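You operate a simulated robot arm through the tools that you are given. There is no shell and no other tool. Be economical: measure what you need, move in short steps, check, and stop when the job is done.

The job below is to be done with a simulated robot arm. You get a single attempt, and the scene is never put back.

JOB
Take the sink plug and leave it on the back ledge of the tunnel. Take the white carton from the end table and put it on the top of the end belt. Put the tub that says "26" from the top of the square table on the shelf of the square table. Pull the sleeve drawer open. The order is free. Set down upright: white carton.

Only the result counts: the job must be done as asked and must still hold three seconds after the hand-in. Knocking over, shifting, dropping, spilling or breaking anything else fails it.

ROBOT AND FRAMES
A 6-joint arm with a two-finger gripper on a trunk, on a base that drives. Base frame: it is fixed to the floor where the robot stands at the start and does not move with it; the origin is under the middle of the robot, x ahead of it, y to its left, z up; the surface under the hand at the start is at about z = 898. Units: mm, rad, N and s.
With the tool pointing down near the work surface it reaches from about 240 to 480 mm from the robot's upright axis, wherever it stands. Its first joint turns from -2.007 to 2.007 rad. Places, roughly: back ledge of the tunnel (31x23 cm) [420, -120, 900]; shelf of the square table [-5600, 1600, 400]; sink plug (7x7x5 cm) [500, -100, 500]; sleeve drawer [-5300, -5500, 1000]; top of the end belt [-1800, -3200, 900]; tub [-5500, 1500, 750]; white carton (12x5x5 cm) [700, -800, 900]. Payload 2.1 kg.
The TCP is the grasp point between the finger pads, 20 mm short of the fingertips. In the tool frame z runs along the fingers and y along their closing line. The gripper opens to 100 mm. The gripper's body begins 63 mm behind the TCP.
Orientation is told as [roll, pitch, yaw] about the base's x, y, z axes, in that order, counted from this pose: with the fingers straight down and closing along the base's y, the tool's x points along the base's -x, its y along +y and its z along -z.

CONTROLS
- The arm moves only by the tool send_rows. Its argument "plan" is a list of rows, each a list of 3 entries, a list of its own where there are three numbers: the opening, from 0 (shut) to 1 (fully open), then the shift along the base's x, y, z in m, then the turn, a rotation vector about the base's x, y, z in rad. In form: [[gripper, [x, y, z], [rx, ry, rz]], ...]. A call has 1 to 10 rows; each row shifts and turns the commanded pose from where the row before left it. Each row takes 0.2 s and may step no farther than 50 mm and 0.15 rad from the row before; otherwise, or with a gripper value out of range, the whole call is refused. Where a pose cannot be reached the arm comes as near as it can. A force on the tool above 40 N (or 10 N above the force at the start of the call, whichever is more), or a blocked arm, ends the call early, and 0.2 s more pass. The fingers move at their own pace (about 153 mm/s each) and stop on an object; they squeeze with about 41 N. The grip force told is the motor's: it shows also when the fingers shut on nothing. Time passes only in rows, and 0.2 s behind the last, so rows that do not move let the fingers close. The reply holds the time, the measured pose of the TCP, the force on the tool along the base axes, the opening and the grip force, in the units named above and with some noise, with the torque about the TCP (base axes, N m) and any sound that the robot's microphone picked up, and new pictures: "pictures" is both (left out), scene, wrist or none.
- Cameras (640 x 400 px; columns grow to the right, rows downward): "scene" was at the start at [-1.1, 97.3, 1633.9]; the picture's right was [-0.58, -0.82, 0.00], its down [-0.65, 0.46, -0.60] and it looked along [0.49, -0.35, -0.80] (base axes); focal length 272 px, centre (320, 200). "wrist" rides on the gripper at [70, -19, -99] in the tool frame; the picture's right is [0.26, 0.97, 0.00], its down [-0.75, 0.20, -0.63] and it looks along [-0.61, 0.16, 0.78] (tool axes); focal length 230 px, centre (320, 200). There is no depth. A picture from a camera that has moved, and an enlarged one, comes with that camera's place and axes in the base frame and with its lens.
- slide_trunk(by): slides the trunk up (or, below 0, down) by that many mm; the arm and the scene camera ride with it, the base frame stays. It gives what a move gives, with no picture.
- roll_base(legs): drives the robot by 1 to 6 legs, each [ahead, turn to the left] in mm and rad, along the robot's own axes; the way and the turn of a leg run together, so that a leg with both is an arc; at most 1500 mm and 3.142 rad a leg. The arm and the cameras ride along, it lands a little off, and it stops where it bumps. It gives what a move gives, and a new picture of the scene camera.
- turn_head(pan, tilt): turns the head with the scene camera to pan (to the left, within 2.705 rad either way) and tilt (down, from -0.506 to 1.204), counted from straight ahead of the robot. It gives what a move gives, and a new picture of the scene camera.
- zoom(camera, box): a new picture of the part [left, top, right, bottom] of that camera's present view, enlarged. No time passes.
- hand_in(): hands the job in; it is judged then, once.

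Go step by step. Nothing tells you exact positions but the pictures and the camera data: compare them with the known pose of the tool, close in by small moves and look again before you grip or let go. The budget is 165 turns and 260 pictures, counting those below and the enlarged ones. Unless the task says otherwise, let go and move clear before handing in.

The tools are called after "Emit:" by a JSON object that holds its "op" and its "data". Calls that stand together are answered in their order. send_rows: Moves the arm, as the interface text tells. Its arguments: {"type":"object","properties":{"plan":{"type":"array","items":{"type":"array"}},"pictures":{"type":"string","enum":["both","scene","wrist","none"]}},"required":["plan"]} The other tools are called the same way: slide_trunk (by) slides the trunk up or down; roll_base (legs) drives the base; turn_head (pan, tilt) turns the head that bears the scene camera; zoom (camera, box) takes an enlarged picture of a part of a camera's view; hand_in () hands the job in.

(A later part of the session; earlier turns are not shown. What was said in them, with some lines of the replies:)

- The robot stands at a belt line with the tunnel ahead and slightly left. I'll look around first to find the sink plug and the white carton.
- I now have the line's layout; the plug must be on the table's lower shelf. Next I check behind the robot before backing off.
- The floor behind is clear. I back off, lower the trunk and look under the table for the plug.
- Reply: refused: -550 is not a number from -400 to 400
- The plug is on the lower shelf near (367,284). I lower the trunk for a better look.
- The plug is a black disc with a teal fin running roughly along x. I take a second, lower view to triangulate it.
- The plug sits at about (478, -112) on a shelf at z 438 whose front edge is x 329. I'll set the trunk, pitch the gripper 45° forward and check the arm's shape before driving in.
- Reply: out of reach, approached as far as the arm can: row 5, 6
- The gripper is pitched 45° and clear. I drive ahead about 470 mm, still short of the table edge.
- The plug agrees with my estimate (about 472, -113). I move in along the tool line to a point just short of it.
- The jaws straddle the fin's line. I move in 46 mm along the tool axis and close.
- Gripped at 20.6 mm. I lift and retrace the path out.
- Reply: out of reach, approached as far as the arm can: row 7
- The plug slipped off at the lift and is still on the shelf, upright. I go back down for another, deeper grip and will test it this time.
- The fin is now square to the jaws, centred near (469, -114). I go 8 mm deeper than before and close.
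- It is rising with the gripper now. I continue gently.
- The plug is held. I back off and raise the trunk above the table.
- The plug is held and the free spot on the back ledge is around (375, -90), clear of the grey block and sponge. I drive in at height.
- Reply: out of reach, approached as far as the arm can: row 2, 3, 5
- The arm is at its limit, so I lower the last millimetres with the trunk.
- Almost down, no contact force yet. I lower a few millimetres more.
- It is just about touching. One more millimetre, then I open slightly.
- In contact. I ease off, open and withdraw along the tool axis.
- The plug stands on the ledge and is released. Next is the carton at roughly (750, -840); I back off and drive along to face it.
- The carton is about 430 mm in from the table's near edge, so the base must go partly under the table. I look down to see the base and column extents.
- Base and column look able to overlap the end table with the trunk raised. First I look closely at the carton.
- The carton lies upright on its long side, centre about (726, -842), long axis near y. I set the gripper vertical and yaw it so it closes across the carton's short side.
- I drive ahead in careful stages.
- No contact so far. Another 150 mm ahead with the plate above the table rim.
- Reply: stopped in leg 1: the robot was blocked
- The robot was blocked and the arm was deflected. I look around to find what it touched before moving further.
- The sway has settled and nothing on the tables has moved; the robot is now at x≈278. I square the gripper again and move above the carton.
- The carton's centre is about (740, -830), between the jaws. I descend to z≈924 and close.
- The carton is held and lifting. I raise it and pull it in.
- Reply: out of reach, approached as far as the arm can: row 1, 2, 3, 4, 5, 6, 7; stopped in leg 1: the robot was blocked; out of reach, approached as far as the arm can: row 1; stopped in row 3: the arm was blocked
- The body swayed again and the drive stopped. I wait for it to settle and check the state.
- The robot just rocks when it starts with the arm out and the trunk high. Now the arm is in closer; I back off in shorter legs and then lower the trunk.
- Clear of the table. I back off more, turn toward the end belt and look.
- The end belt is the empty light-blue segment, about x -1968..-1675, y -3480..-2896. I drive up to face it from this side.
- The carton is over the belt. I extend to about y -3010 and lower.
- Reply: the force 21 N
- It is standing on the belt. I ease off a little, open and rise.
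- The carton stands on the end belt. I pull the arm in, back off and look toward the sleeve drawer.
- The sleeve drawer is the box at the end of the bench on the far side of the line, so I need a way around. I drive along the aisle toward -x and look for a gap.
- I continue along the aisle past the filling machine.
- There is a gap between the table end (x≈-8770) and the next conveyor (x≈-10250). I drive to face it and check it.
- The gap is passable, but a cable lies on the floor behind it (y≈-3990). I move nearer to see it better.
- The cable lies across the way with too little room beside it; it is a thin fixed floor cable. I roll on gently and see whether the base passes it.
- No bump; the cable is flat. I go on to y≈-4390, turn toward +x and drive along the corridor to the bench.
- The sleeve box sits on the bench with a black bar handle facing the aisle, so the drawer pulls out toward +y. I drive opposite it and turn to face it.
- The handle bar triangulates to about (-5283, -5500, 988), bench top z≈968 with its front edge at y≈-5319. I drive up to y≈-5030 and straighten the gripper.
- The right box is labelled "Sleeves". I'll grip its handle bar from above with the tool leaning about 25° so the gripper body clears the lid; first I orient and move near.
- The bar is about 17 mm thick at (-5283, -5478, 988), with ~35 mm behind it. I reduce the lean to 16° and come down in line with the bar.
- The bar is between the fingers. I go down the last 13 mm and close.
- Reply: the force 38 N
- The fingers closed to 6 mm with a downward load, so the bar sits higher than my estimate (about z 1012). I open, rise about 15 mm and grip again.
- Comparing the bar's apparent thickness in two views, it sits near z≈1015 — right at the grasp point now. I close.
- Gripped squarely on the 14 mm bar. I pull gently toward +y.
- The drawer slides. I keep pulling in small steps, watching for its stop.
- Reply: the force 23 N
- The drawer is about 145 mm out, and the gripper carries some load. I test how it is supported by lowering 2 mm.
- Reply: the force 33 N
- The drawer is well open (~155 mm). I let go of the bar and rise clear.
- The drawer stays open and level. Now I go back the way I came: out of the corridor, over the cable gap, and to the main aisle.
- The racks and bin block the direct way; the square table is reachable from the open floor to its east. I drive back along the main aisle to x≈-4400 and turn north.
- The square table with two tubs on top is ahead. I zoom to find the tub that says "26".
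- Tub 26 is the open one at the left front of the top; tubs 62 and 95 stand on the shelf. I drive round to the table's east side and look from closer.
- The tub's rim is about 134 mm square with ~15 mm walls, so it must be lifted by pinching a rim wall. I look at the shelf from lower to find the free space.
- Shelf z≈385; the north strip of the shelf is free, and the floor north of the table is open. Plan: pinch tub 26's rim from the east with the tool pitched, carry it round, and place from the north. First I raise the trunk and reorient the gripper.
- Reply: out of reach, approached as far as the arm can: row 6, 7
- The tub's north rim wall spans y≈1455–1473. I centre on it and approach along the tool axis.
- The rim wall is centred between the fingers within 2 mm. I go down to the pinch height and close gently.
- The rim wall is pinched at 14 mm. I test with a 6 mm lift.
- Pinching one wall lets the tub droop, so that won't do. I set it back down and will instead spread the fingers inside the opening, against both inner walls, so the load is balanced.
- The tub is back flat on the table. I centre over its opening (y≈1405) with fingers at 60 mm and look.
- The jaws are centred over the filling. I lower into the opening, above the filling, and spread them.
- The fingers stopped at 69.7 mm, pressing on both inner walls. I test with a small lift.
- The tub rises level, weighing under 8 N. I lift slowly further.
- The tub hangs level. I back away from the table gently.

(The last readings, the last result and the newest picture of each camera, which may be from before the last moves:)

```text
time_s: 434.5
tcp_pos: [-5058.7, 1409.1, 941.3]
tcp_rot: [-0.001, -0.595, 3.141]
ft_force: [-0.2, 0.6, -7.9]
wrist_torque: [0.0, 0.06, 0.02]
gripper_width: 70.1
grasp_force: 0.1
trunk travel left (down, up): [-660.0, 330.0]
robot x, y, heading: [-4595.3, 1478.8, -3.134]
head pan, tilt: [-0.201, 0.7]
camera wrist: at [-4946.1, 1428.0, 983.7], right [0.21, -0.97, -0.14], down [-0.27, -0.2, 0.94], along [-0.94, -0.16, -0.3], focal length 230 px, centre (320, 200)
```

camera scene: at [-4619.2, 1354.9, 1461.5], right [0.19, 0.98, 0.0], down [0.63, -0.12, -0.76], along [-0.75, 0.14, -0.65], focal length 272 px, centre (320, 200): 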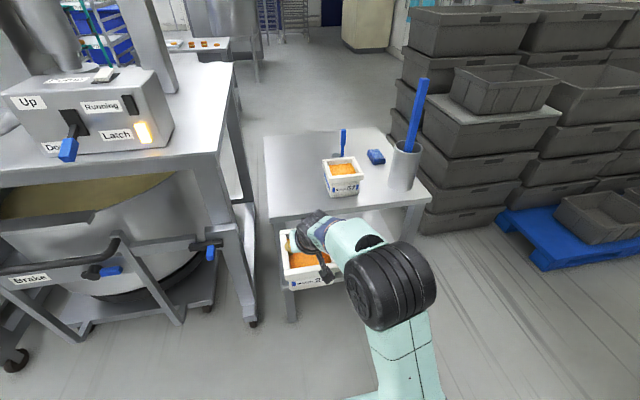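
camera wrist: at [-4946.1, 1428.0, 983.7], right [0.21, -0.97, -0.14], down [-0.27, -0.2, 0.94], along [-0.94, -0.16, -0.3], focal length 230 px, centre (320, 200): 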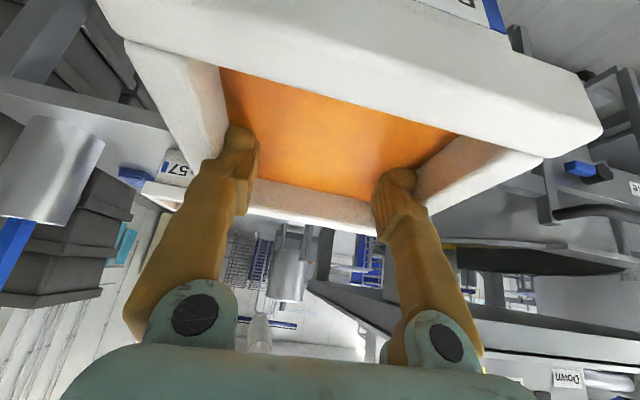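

The tub is held securely. Crates stand north-west of the table, so I'll come round to its north-east and face south: turn, drive north, reverse west, then turn toward the table.

Emit:
{"op": "roll_base", "data": {"legs": [[0, -1.58], [500, 0], [480, 0], [0, -1.571]]}}

Emit:
{"op": "turn_head", "data": {"pan": 2.3, "tilt": 0.5}}

Emit:
{"op": "turn_head", "data": {"pan": -2.4, "tilt": 0.6}}

```text
time_s: 447.5
tcp_pos: [-4144.9, 2517.0, 942.0]
tcp_rot: [0.002, -0.597, 0.006]
ft_force: [-0.6, 0.2, -7.6]
wrist_torque: [-0.01, 0.05, 0.03]
gripper_width: 69.6
grasp_force: 0.0
trunk travel left (down, up): [-660.0, 330.0]
robot x, y, heading: [-4609.0, 2448.7, 0.014]
head pan, tilt: [-0.201, 0.7]
camera scene: at [-4588.5, 2569.6, 1461.6], right [-0.18, -0.98, 0.0], down [-0.63, 0.12, -0.76], along [0.75, -0.14, -0.65], focal length 272 px, centre (320, 200)
```

scene: 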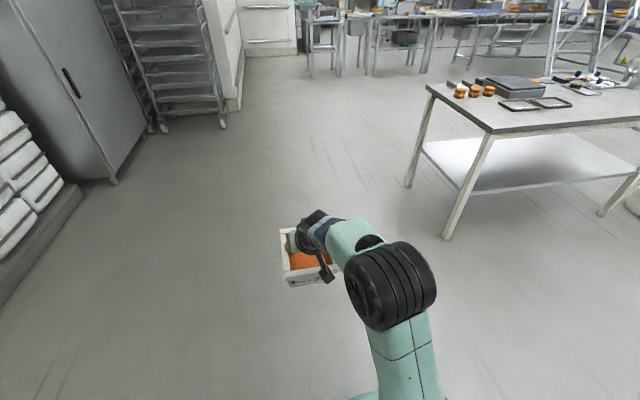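

```text
time_s: 449.7
tcp_pos: [-4145.4, 2516.9, 941.3]
tcp_rot: [0.001, -0.596, 0.007]
ft_force: [-0.2, 0.7, -7.4]
wrist_torque: [0.01, 0.03, -0.04]
gripper_width: 69.7
grasp_force: 0.1
trunk travel left (down, up): [-660.0, 330.0]
robot x, y, heading: [-4609.6, 2444.7, 0.018]
head pan, tilt: [2.3, 0.499]
camera scene: at [-4733.6, 2652.2, 1479.4], right [0.74, 0.68, 0.0], down [0.32, -0.35, -0.88], along [-0.6, 0.65, -0.48], focal length 272 px, centre (320, 200)
```

scene: 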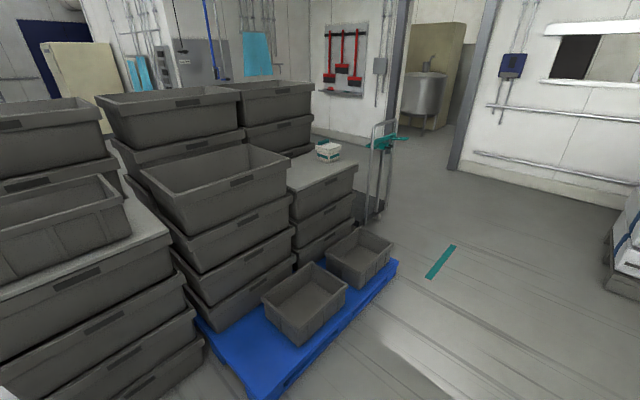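

```text
time_s: 453.5
tcp_pos: [-4144.6, 2517.7, 942.9]
tcp_rot: [0.002, -0.598, 0.004]
ft_force: [0.4, -0.5, -8.4]
wrist_torque: [0.02, 0.02, 0.01]
gripper_width: 69.7
grasp_force: 0.1
trunk travel left (down, up): [-660.0, 330.0]
robot x, y, heading: [-4612.5, 2447.1, 0.014]
head pan, tilt: [-2.4, 0.6]
camera scene: at [-4736.2, 2524.5, 1470.4], right [-0.69, 0.73, 0.0], down [0.41, 0.39, -0.83], along [-0.6, -0.57, -0.56], focal length 272 px, centre (320, 200)
```

scene: 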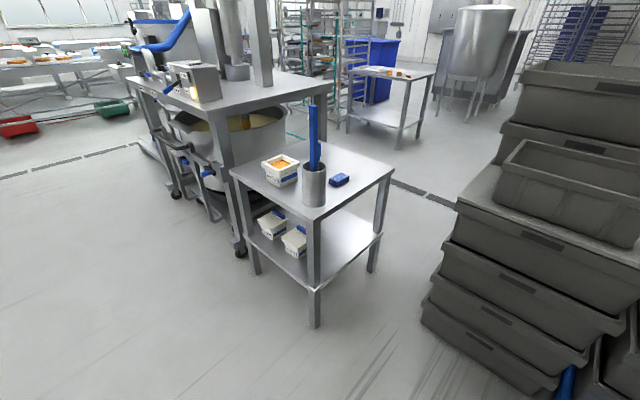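

North of the table is clear up to the crates (x<-5750, y>2350). I reverse west along y≈2500, then turn to face the table.

Emit:
{"op": "roll_base", "data": {"legs": [[0, -0.089], [-430, 0], [-430, 0], [0, -1.496]]}}

Emit:
{"op": "turn_head", "data": {"pan": -0.1, "tilt": 0.8}}

```text
time_s: 462.5
tcp_pos: [-5404.0, 2041.1, 942.3]
tcp_rot: [0.001, -0.598, -1.585]
ft_force: [-0.2, 0.5, -8.6]
wrist_torque: [0.06, 0.0, -0.03]
gripper_width: 69.6
grasp_force: 0.1
trunk travel left (down, up): [-660.0, 330.0]
robot x, y, heading: [-5463.9, 2510.6, -1.57]
head pan, tilt: [-2.4, 0.6]
camera scene: at [-5388.4, 2629.7, 1470.4], right [0.74, 0.67, 0.0], down [0.38, -0.42, -0.83], along [-0.56, 0.61, -0.56], focal length 272 px, centre (320, 200)
```

scene: 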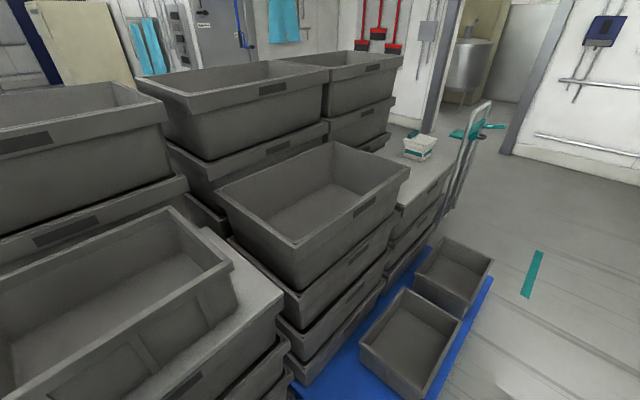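

```text
time_s: 464.6
tcp_pos: [-5403.5, 2039.8, 942.0]
tcp_rot: [0.003, -0.596, -1.585]
ft_force: [-0.4, 0.1, -7.2]
wrist_torque: [0.07, -0.01, -0.02]
gripper_width: 69.9
grasp_force: 0.1
trunk travel left (down, up): [-660.0, 330.0]
robot x, y, heading: [-5466.7, 2502.9, -1.575]
head pan, tilt: [-0.099, 0.799]
camera scene: at [-5337.1, 2484.1, 1453.3], right [-0.99, 0.1, 0.0], down [0.07, 0.71, -0.7], along [-0.07, -0.69, -0.72], focal length 272 px, centre (320, 200)
```

scene: 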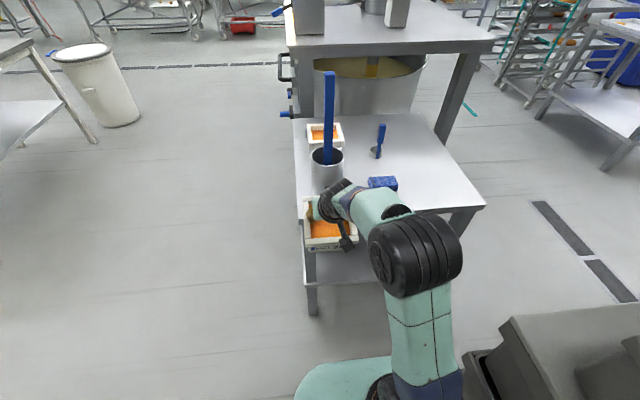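

Facing the table with the tub clear of its edge. I lower the trunk to shelf height.

Emit:
{"op": "slide_trunk", "data": {"by": -250}}

Emit:
{"op": "slide_trunk", "data": {"by": -150}}

Emit:
{"op": "turn_head", "data": {"pan": -0.15, "tilt": 0.7}}

Emit:
{"op": "zoom", "data": {"camera": "scene", "box": [280, 120, 504, 260]}}

```text
time_s: 467.2
tcp_pos: [-5403.5, 2041.4, 691.3]
tcp_rot: [0.002, -0.596, -1.584]
ft_force: [0.2, 0.4, -7.4]
wrist_torque: [0.08, 0.04, 0.0]
gripper_width: 69.9
grasp_force: 0.1
trunk travel left (down, up): [-410.0, 580.0]
robot x, y, heading: [-5467.5, 2505.6, -1.572]
head pan, tilt: [-0.099, 0.799]
```

```text
time_s: 469.0
tcp_pos: [-5403.5, 2040.7, 541.3]
tcp_rot: [0.002, -0.597, -1.586]
ft_force: [0.0, 0.1, -8.6]
wrist_torque: [0.05, -0.02, -0.01]
gripper_width: 69.8
grasp_force: 0.1
trunk travel left (down, up): [-260.0, 730.0]
robot x, y, heading: [-5464.4, 2507.8, -1.571]
head pan, tilt: [-0.099, 0.799]
```

```text
time_s: 469.6
tcp_pos: [-5403.1, 2041.5, 542.8]
tcp_rot: [0.002, -0.596, -1.585]
ft_force: [0.2, -0.1, -8.4]
wrist_torque: [0.07, 0.01, -0.01]
gripper_width: 69.7
grasp_force: 0.0
trunk travel left (down, up): [-260.0, 730.0]
robot x, y, heading: [-5463.7, 2506.3, -1.575]
head pan, tilt: [-0.15, 0.7]
camera scene: at [-5341.8, 2481.0, 1061.5], right [-0.99, 0.15, 0.0], down [0.1, 0.64, -0.76], along [-0.12, -0.76, -0.65], focal length 272 px, centre (320, 200)
```

scene: 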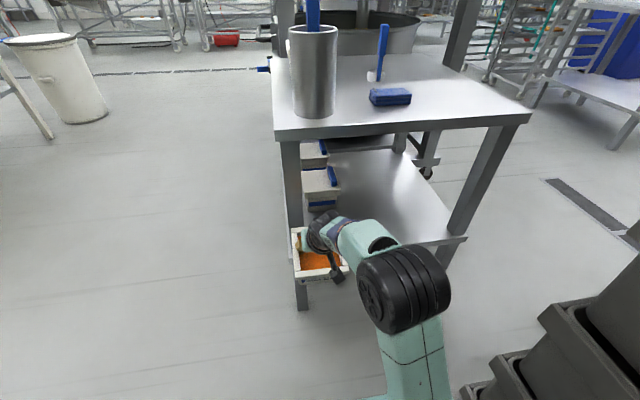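

```text
2.86 times, centred on (392, 190) of scene
camera zoom: at [-5341.8, 2481.0, 1061.5], right [-0.99, 0.15, 0.0], down [0.1, 0.64, -0.76], along [-0.12, -0.76, -0.65], focal length 778 px, centre (114, 229)
```

zoom: 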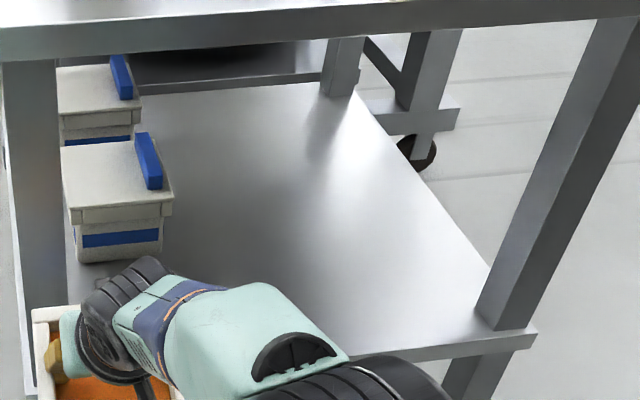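

The shelf's north strip is clear (y≈1710–1915). I shift the tub sideways to x≈-5540 and lower to about 25 mm above shelf level before driving in.

Emit:
{"op": "send_rows", "data": {"plan": [[1, [-0.02, 0, -0.005], [0, 0, 0]], [1, [-0.025, 0, -0.01], [0, 0, 0]], [1, [-0.025, 0, -0.01], [0, 0, 0]], [1, [-0.025, 0, -0.01], [0, 0, 0]], [1, [-0.025, 0, -0.01], [0, 0, 0]], [1, [-0.018, 0, -0.008], [0, 0, 0.014]], [1, [0, 0, 0], [0, 0, 0]]], "pictures": "scene"}}

```text
time_s: 471.2
tcp_pos: [-5543.1, 2040.3, 488.2]
tcp_rot: [0.002, -0.597, -1.568]
ft_force: [-0.2, -0.4, -7.1]
wrist_torque: [0.03, -0.01, -0.05]
gripper_width: 69.9
grasp_force: 0.1
trunk travel left (down, up): [-260.0, 730.0]
robot x, y, heading: [-5465.7, 2507.2, -1.579]
head pan, tilt: [-0.15, 0.7]
camera scene: at [-5342.3, 2480.9, 1061.6], right [-0.99, 0.15, 0.0], down [0.1, 0.64, -0.76], along [-0.12, -0.76, -0.65], focal length 272 px, centre (320, 200)
```

scene: 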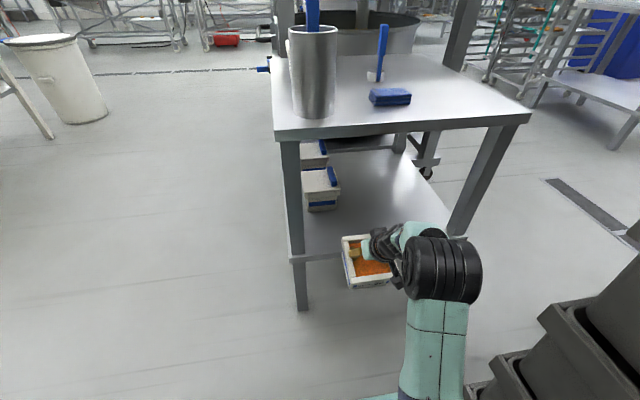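

Emit:
{"op": "roll_base", "data": {"legs": [[120, 0]]}}

Emit:
{"op": "zoom", "data": {"camera": "scene", "box": [270, 120, 510, 270]}}

Emit:
{"op": "zoom", "data": {"camera": "wrist", "box": [0, 0, 640, 400]}}

```text
time_s: 472.5
tcp_pos: [-5542.3, 1920.1, 488.5]
tcp_rot: [0.001, -0.597, -1.572]
ft_force: [-0.1, 0.6, -8.4]
wrist_torque: [0.04, 0.01, 0.0]
gripper_width: 69.6
grasp_force: 0.1
trunk travel left (down, up): [-260.0, 730.0]
robot x, y, heading: [-5468.4, 2383.5, -1.574]
head pan, tilt: [-0.15, 0.7]
camera scene: at [-5342.6, 2360.5, 1061.6], right [-0.99, 0.15, 0.0], down [0.1, 0.64, -0.76], along [-0.12, -0.76, -0.65], focal length 272 px, centre (320, 200)
```

scene: 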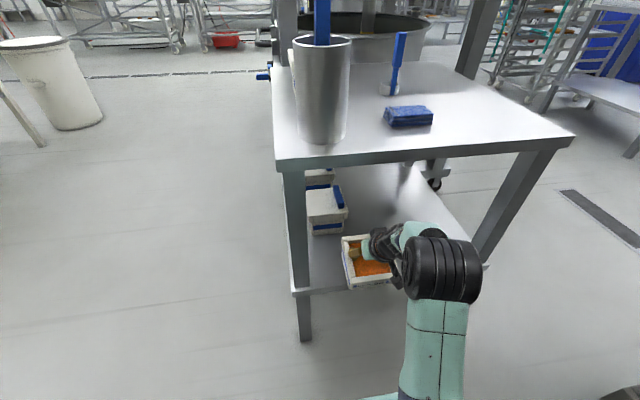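

```text
2.67 times, centred on (390, 195) of scene
camera zoom: at [-5342.6, 2360.5, 1061.6], right [-0.99, 0.15, 0.0], down [0.1, 0.64, -0.76], along [-0.12, -0.76, -0.65], focal length 726 px, centre (133, 213)
```

zoom: 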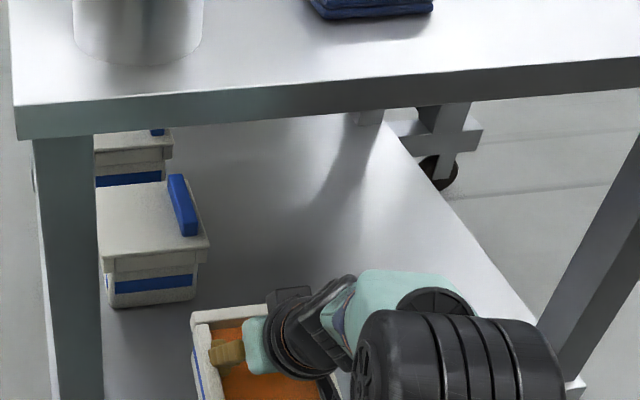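

```text
1.00 times, centred on (320, 200) of wrist (not enlarged: the box is as wide or as high as the picture)
camera zoom: at [-5562.2, 2034.5, 530.4], right [0.97, 0.21, -0.14], down [0.2, -0.27, 0.94], along [0.16, -0.94, -0.3], focal length 230 px, centre (320, 200)
```

zoom: 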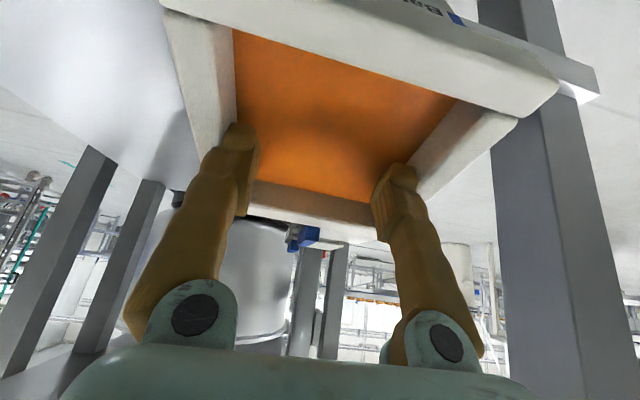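

The tub is going in cleanly under the table top. I drive another 105 mm.

Emit:
{"op": "roll_base", "data": {"legs": [[105, 0]]}}

Emit:
{"op": "turn_head", "data": {"pan": -0.15, "tilt": 0.9}}

Emit:
{"op": "zoom", "data": {"camera": "scene", "box": [270, 100, 510, 250]}}

```text
time_s: 473.6
tcp_pos: [-5541.6, 1814.9, 489.1]
tcp_rot: [0.002, -0.598, -1.57]
ft_force: [0.2, 0.0, -7.6]
wrist_torque: [0.04, 0.01, 0.03]
gripper_width: 69.9
grasp_force: 0.2
trunk travel left (down, up): [-260.0, 730.0]
robot x, y, heading: [-5469.5, 2278.8, -1.574]
head pan, tilt: [-0.15, 0.7]
camera scene: at [-5342.8, 2255.0, 1061.6], right [-0.99, 0.15, 0.0], down [0.1, 0.64, -0.76], along [-0.12, -0.76, -0.65], focal length 272 px, centre (320, 200)
```

scene: 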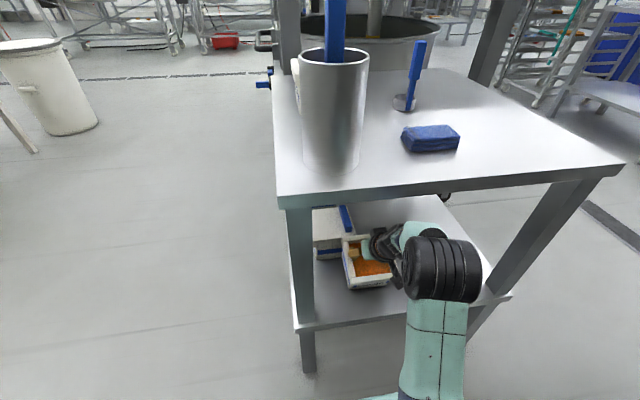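

```text
time_s: 474.4
tcp_pos: [-5543.0, 1815.2, 488.5]
tcp_rot: [0.001, -0.598, -1.569]
ft_force: [0.2, 0.3, -7.8]
wrist_torque: [0.08, 0.02, 0.0]
gripper_width: 69.7
grasp_force: 0.1
trunk travel left (down, up): [-260.0, 730.0]
robot x, y, heading: [-5463.7, 2280.5, -1.572]
head pan, tilt: [-0.15, 0.901]
camera scene: at [-5341.3, 2264.5, 1045.5], right [-0.99, 0.15, 0.0], down [0.12, 0.78, -0.62], along [-0.09, -0.61, -0.78], focal length 272 px, centre (320, 200)
```

scene: 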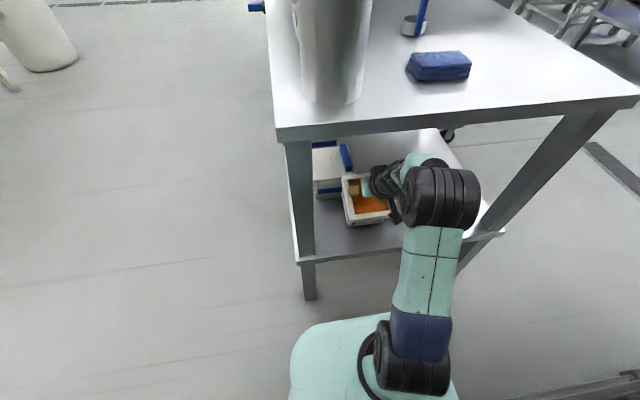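

```text
2.67 times, centred on (390, 175) of scene
camera zoom: at [-5341.3, 2264.5, 1045.5], right [-0.99, 0.15, 0.0], down [0.12, 0.78, -0.62], along [-0.09, -0.61, -0.78], focal length 726 px, centre (133, 267)
```

zoom: 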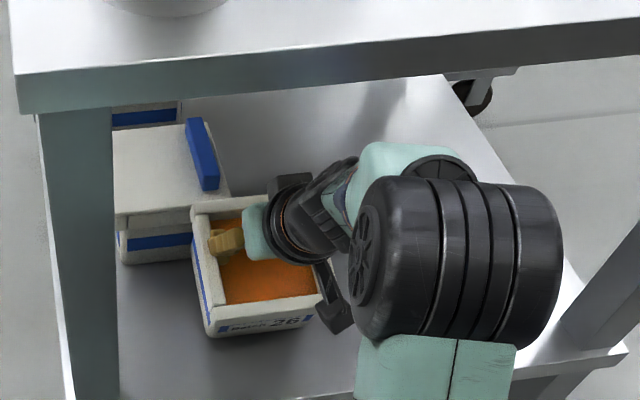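

Positioned over the free strip. I lower gradually with the trunk until it touches.

Emit:
{"op": "slide_trunk", "data": {"by": -20}}

Emit:
{"op": "slide_trunk", "data": {"by": -6}}

Emit:
{"op": "slide_trunk", "data": {"by": -4}}

Emit:
{"op": "zoom", "data": {"camera": "scene", "box": [310, 130, 470, 230]}}

```text
time_s: 475.0
tcp_pos: [-5542.8, 1816.5, 467.2]
tcp_rot: [0.004, -0.591, -1.57]
ft_force: [-0.7, -0.5, -7.7]
wrist_torque: [-0.03, -0.01, 0.01]
gripper_width: 69.7
grasp_force: 0.0
trunk travel left (down, up): [-240.0, 750.0]
robot x, y, heading: [-5469.3, 2281.8, -1.579]
head pan, tilt: [-0.15, 0.901]
```

```text
time_s: 475.6
tcp_pos: [-5542.8, 1815.9, 461.6]
tcp_rot: [0.001, -0.594, -1.568]
ft_force: [-0.4, -2.3, -2.9]
wrist_torque: [0.06, 0.14, 0.07]
gripper_width: 69.8
grasp_force: 0.0
trunk travel left (down, up): [-234.0, 756.0]
robot x, y, heading: [-5469.8, 2280.2, -1.575]
head pan, tilt: [-0.15, 0.901]
```

```text
time_s: 476.1
tcp_pos: [-5542.3, 1817.0, 462.1]
tcp_rot: [0.0, -0.604, -1.569]
ft_force: [1.9, -0.4, 17.6]
wrist_torque: [-0.13, -0.16, 0.08]
gripper_width: 69.6
grasp_force: 0.0
trunk travel left (down, up): [-230.0, 760.0]
robot x, y, heading: [-5469.4, 2279.0, -1.575]
head pan, tilt: [-0.15, 0.901]
```

```text
4.00 times, centred on (390, 180) of scene
camera zoom: at [-5340.6, 2268.2, 1015.7], right [-0.99, 0.15, 0.0], down [0.12, 0.77, -0.62], along [-0.09, -0.62, -0.78], focal length 1090 px, centre (40, 280)
```

zoom: 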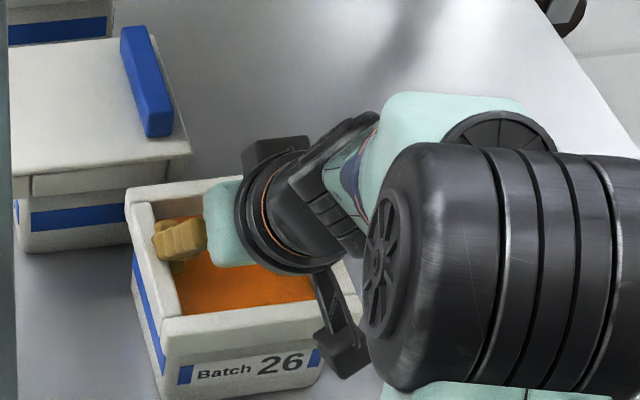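

The tub stands on the shelf. I draw the fingers inward to release and back out along the tool axis.

Emit:
{"op": "slide_trunk", "data": {"by": 1}}

Emit:
{"op": "send_rows", "data": {"plan": [[0.66, [0, 0, 0], [0, 0, 0]], [0.6, [0, 0, 0], [0, 0, 0]], [0.58, [0, 0, 0], [0, 0, 0]], [0.58, [0, 0, 0], [0, 0, 0]]], "pictures": "both"}}

Emit:
{"op": "zoom", "data": {"camera": "scene", "box": [310, 130, 470, 230]}}

```text
time_s: 476.6
tcp_pos: [-5542.2, 1816.2, 463.2]
tcp_rot: [0.0, -0.602, -1.567]
ft_force: [0.3, -6.4, 17.3]
wrist_torque: [-0.21, 0.07, -0.06]
gripper_width: 69.6
grasp_force: 0.1
trunk travel left (down, up): [-231.0, 759.0]
robot x, y, heading: [-5470.5, 2282.5, -1.574]
head pan, tilt: [-0.15, 0.901]
```

```text
time_s: 477.6
tcp_pos: [-5542.5, 1815.7, 460.2]
tcp_rot: [0.002, -0.596, -1.569]
ft_force: [0.3, 0.1, -0.4]
wrist_torque: [0.02, 0.0, 0.01]
gripper_width: 58.1
grasp_force: 0.0
trunk travel left (down, up): [-231.0, 759.0]
robot x, y, heading: [-5469.9, 2282.1, -1.572]
head pan, tilt: [-0.15, 0.901]
camera scene: at [-5341.1, 2265.7, 1016.5], right [-0.99, 0.15, 0.0], down [0.12, 0.77, -0.62], along [-0.09, -0.61, -0.78], focal length 272 px, centre (320, 200)
camera wrist: at [-5562.1, 1929.5, 501.8], right [0.97, 0.22, -0.14], down [0.2, -0.27, 0.94], along [0.16, -0.94, -0.3], focal length 230 px, centre (320, 200)
```

scene: 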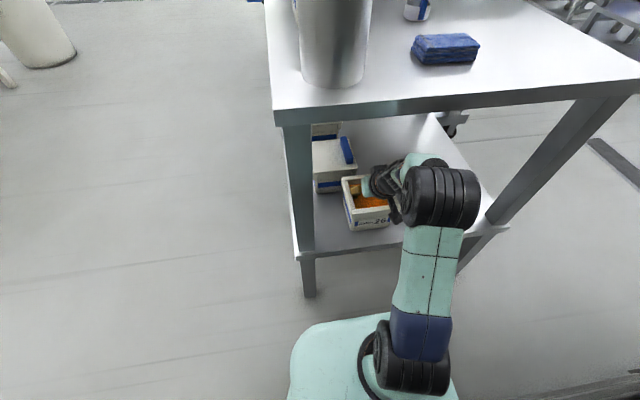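
wrist: 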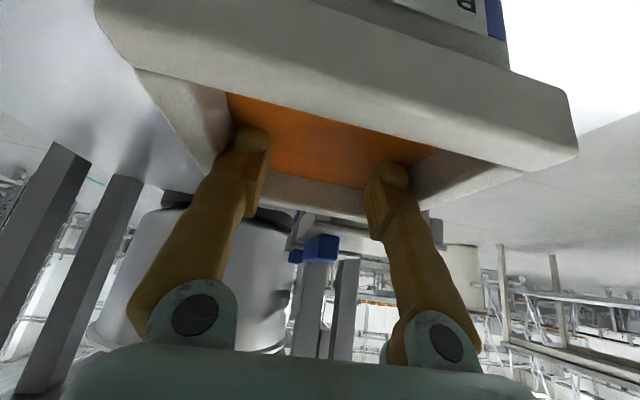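

```text
4.00 times, centred on (390, 180) of scene
camera zoom: at [-5341.1, 2265.7, 1016.5], right [-0.99, 0.15, 0.0], down [0.12, 0.77, -0.62], along [-0.09, -0.61, -0.78], focal length 1090 px, centre (40, 280)
```

zoom: 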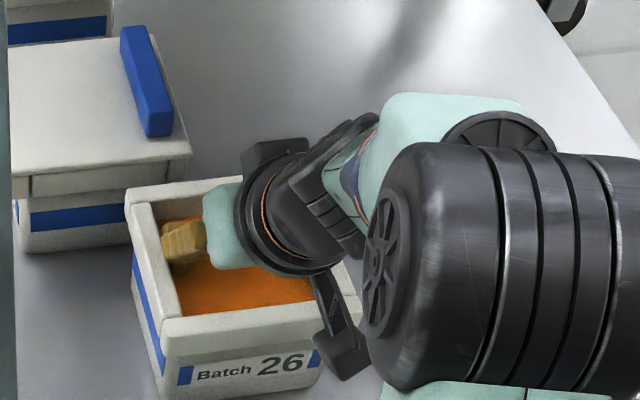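

Released and level on the shelf. I withdraw.

Emit:
{"op": "send_rows", "data": {"plan": [[0.55, [0, 0.006, 0.009], [0, 0, 0]], [0.55, [0, 0.011, 0.016], [0, 0, 0]], [0.55, [0, 0.014, 0.02], [0, 0, 0]], [0.55, [0, 0.014, 0.02], [0, 0, 0]], [0.55, [0, 0, 0], [0, 0, 0]]], "pictures": "wrist"}}

Emit:
{"op": "roll_base", "data": {"legs": [[-230, 0]]}}

Emit:
{"op": "zoom", "data": {"camera": "scene", "box": [250, 90, 490, 240]}}

```text
time_s: 478.8
tcp_pos: [-5541.9, 1860.7, 526.2]
tcp_rot: [0.001, -0.597, -1.569]
ft_force: [-0.5, 0.2, 0.1]
wrist_torque: [0.01, 0.0, 0.0]
gripper_width: 55.2
grasp_force: 0.0
trunk travel left (down, up): [-231.0, 759.0]
robot x, y, heading: [-5469.4, 2282.9, -1.572]
head pan, tilt: [-0.15, 0.901]
camera wrist: at [-5561.2, 1974.6, 567.5], right [0.97, 0.22, -0.14], down [0.2, -0.27, 0.94], along [0.17, -0.94, -0.3], focal length 230 px, centre (320, 200)
```

wrist: 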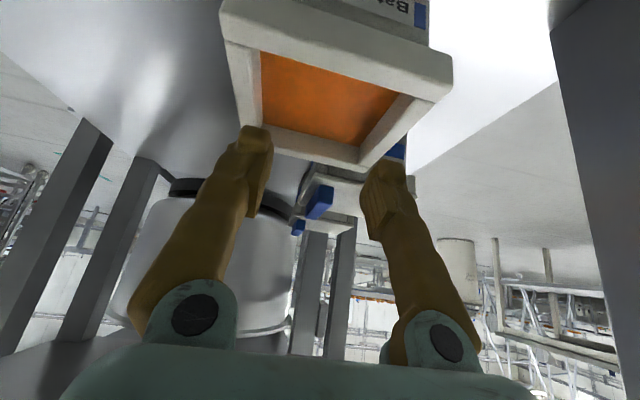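

```text
time_s: 480.6
tcp_pos: [-5541.5, 2089.8, 525.4]
tcp_rot: [0.0, -0.597, -1.569]
ft_force: [-0.2, -0.3, 0.7]
wrist_torque: [-0.03, -0.01, -0.03]
gripper_width: 54.8
grasp_force: 0.1
trunk travel left (down, up): [-231.0, 759.0]
robot x, y, heading: [-5471.5, 2508.8, -1.572]
head pan, tilt: [-0.15, 0.901]
camera scene: at [-5340.8, 2494.7, 1016.5], right [-0.99, 0.15, 0.0], down [0.12, 0.77, -0.62], along [-0.09, -0.61, -0.78], focal length 272 px, centre (320, 200)
```

scene: 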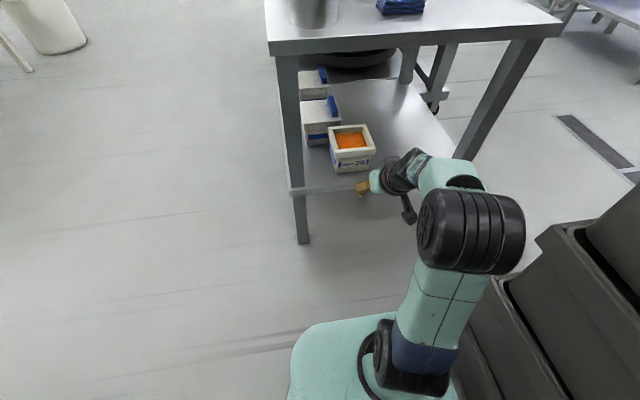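

```text
2.67 times, centred on (370, 165) of scene
camera zoom: at [-5340.8, 2494.7, 1016.5], right [-0.99, 0.15, 0.0], down [0.12, 0.77, -0.62], along [-0.09, -0.61, -0.78], focal length 726 px, centre (187, 293)
```

zoom: 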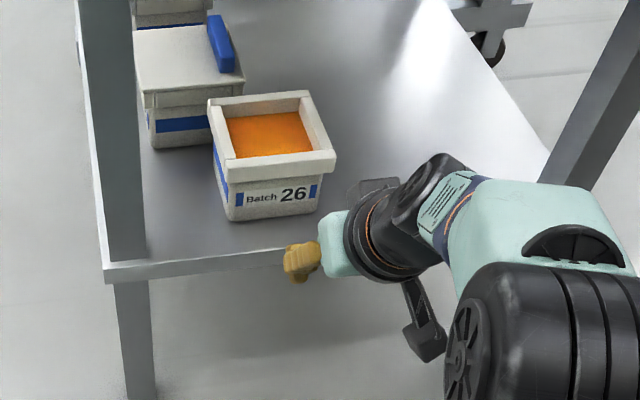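

Tub 26 stands level on the shelf with its filling intact. The plug is on the back ledge, the carton is upright on the end belt, the drawer is open and the arm is clear, so I hand in.

Emit:
{"op": "hand_in", "data": {}}

```text
The job is handed in.
```

I finished all four parts of the job and handed it in. The judging result hasn't been shown to me.

- **Sink plug:** it stands on the tunnel's back ledge. My first grip slipped off the plug on the lower shelf without knocking it over, and the second grip held.
- **White carton:** it stands upright on top of the end belt.
- **Tub "26":** it stands level on the shelf of the square table with its filling in place. I first gripped one rim wall and the tub drooped, so I set it back down. I then lifted it from inside, with the fingers spread against both inner walls.
- **Sleeve drawer:** it is pulled out about 155 mm. I didn't feel an end stop, so it may not be at its full travel.

While I was reaching for the carton, a base move at the end table was reported as blocked and the arm was deflected. Another stopped the same way as I backed off. I saw no items shifted on either table afterwards.
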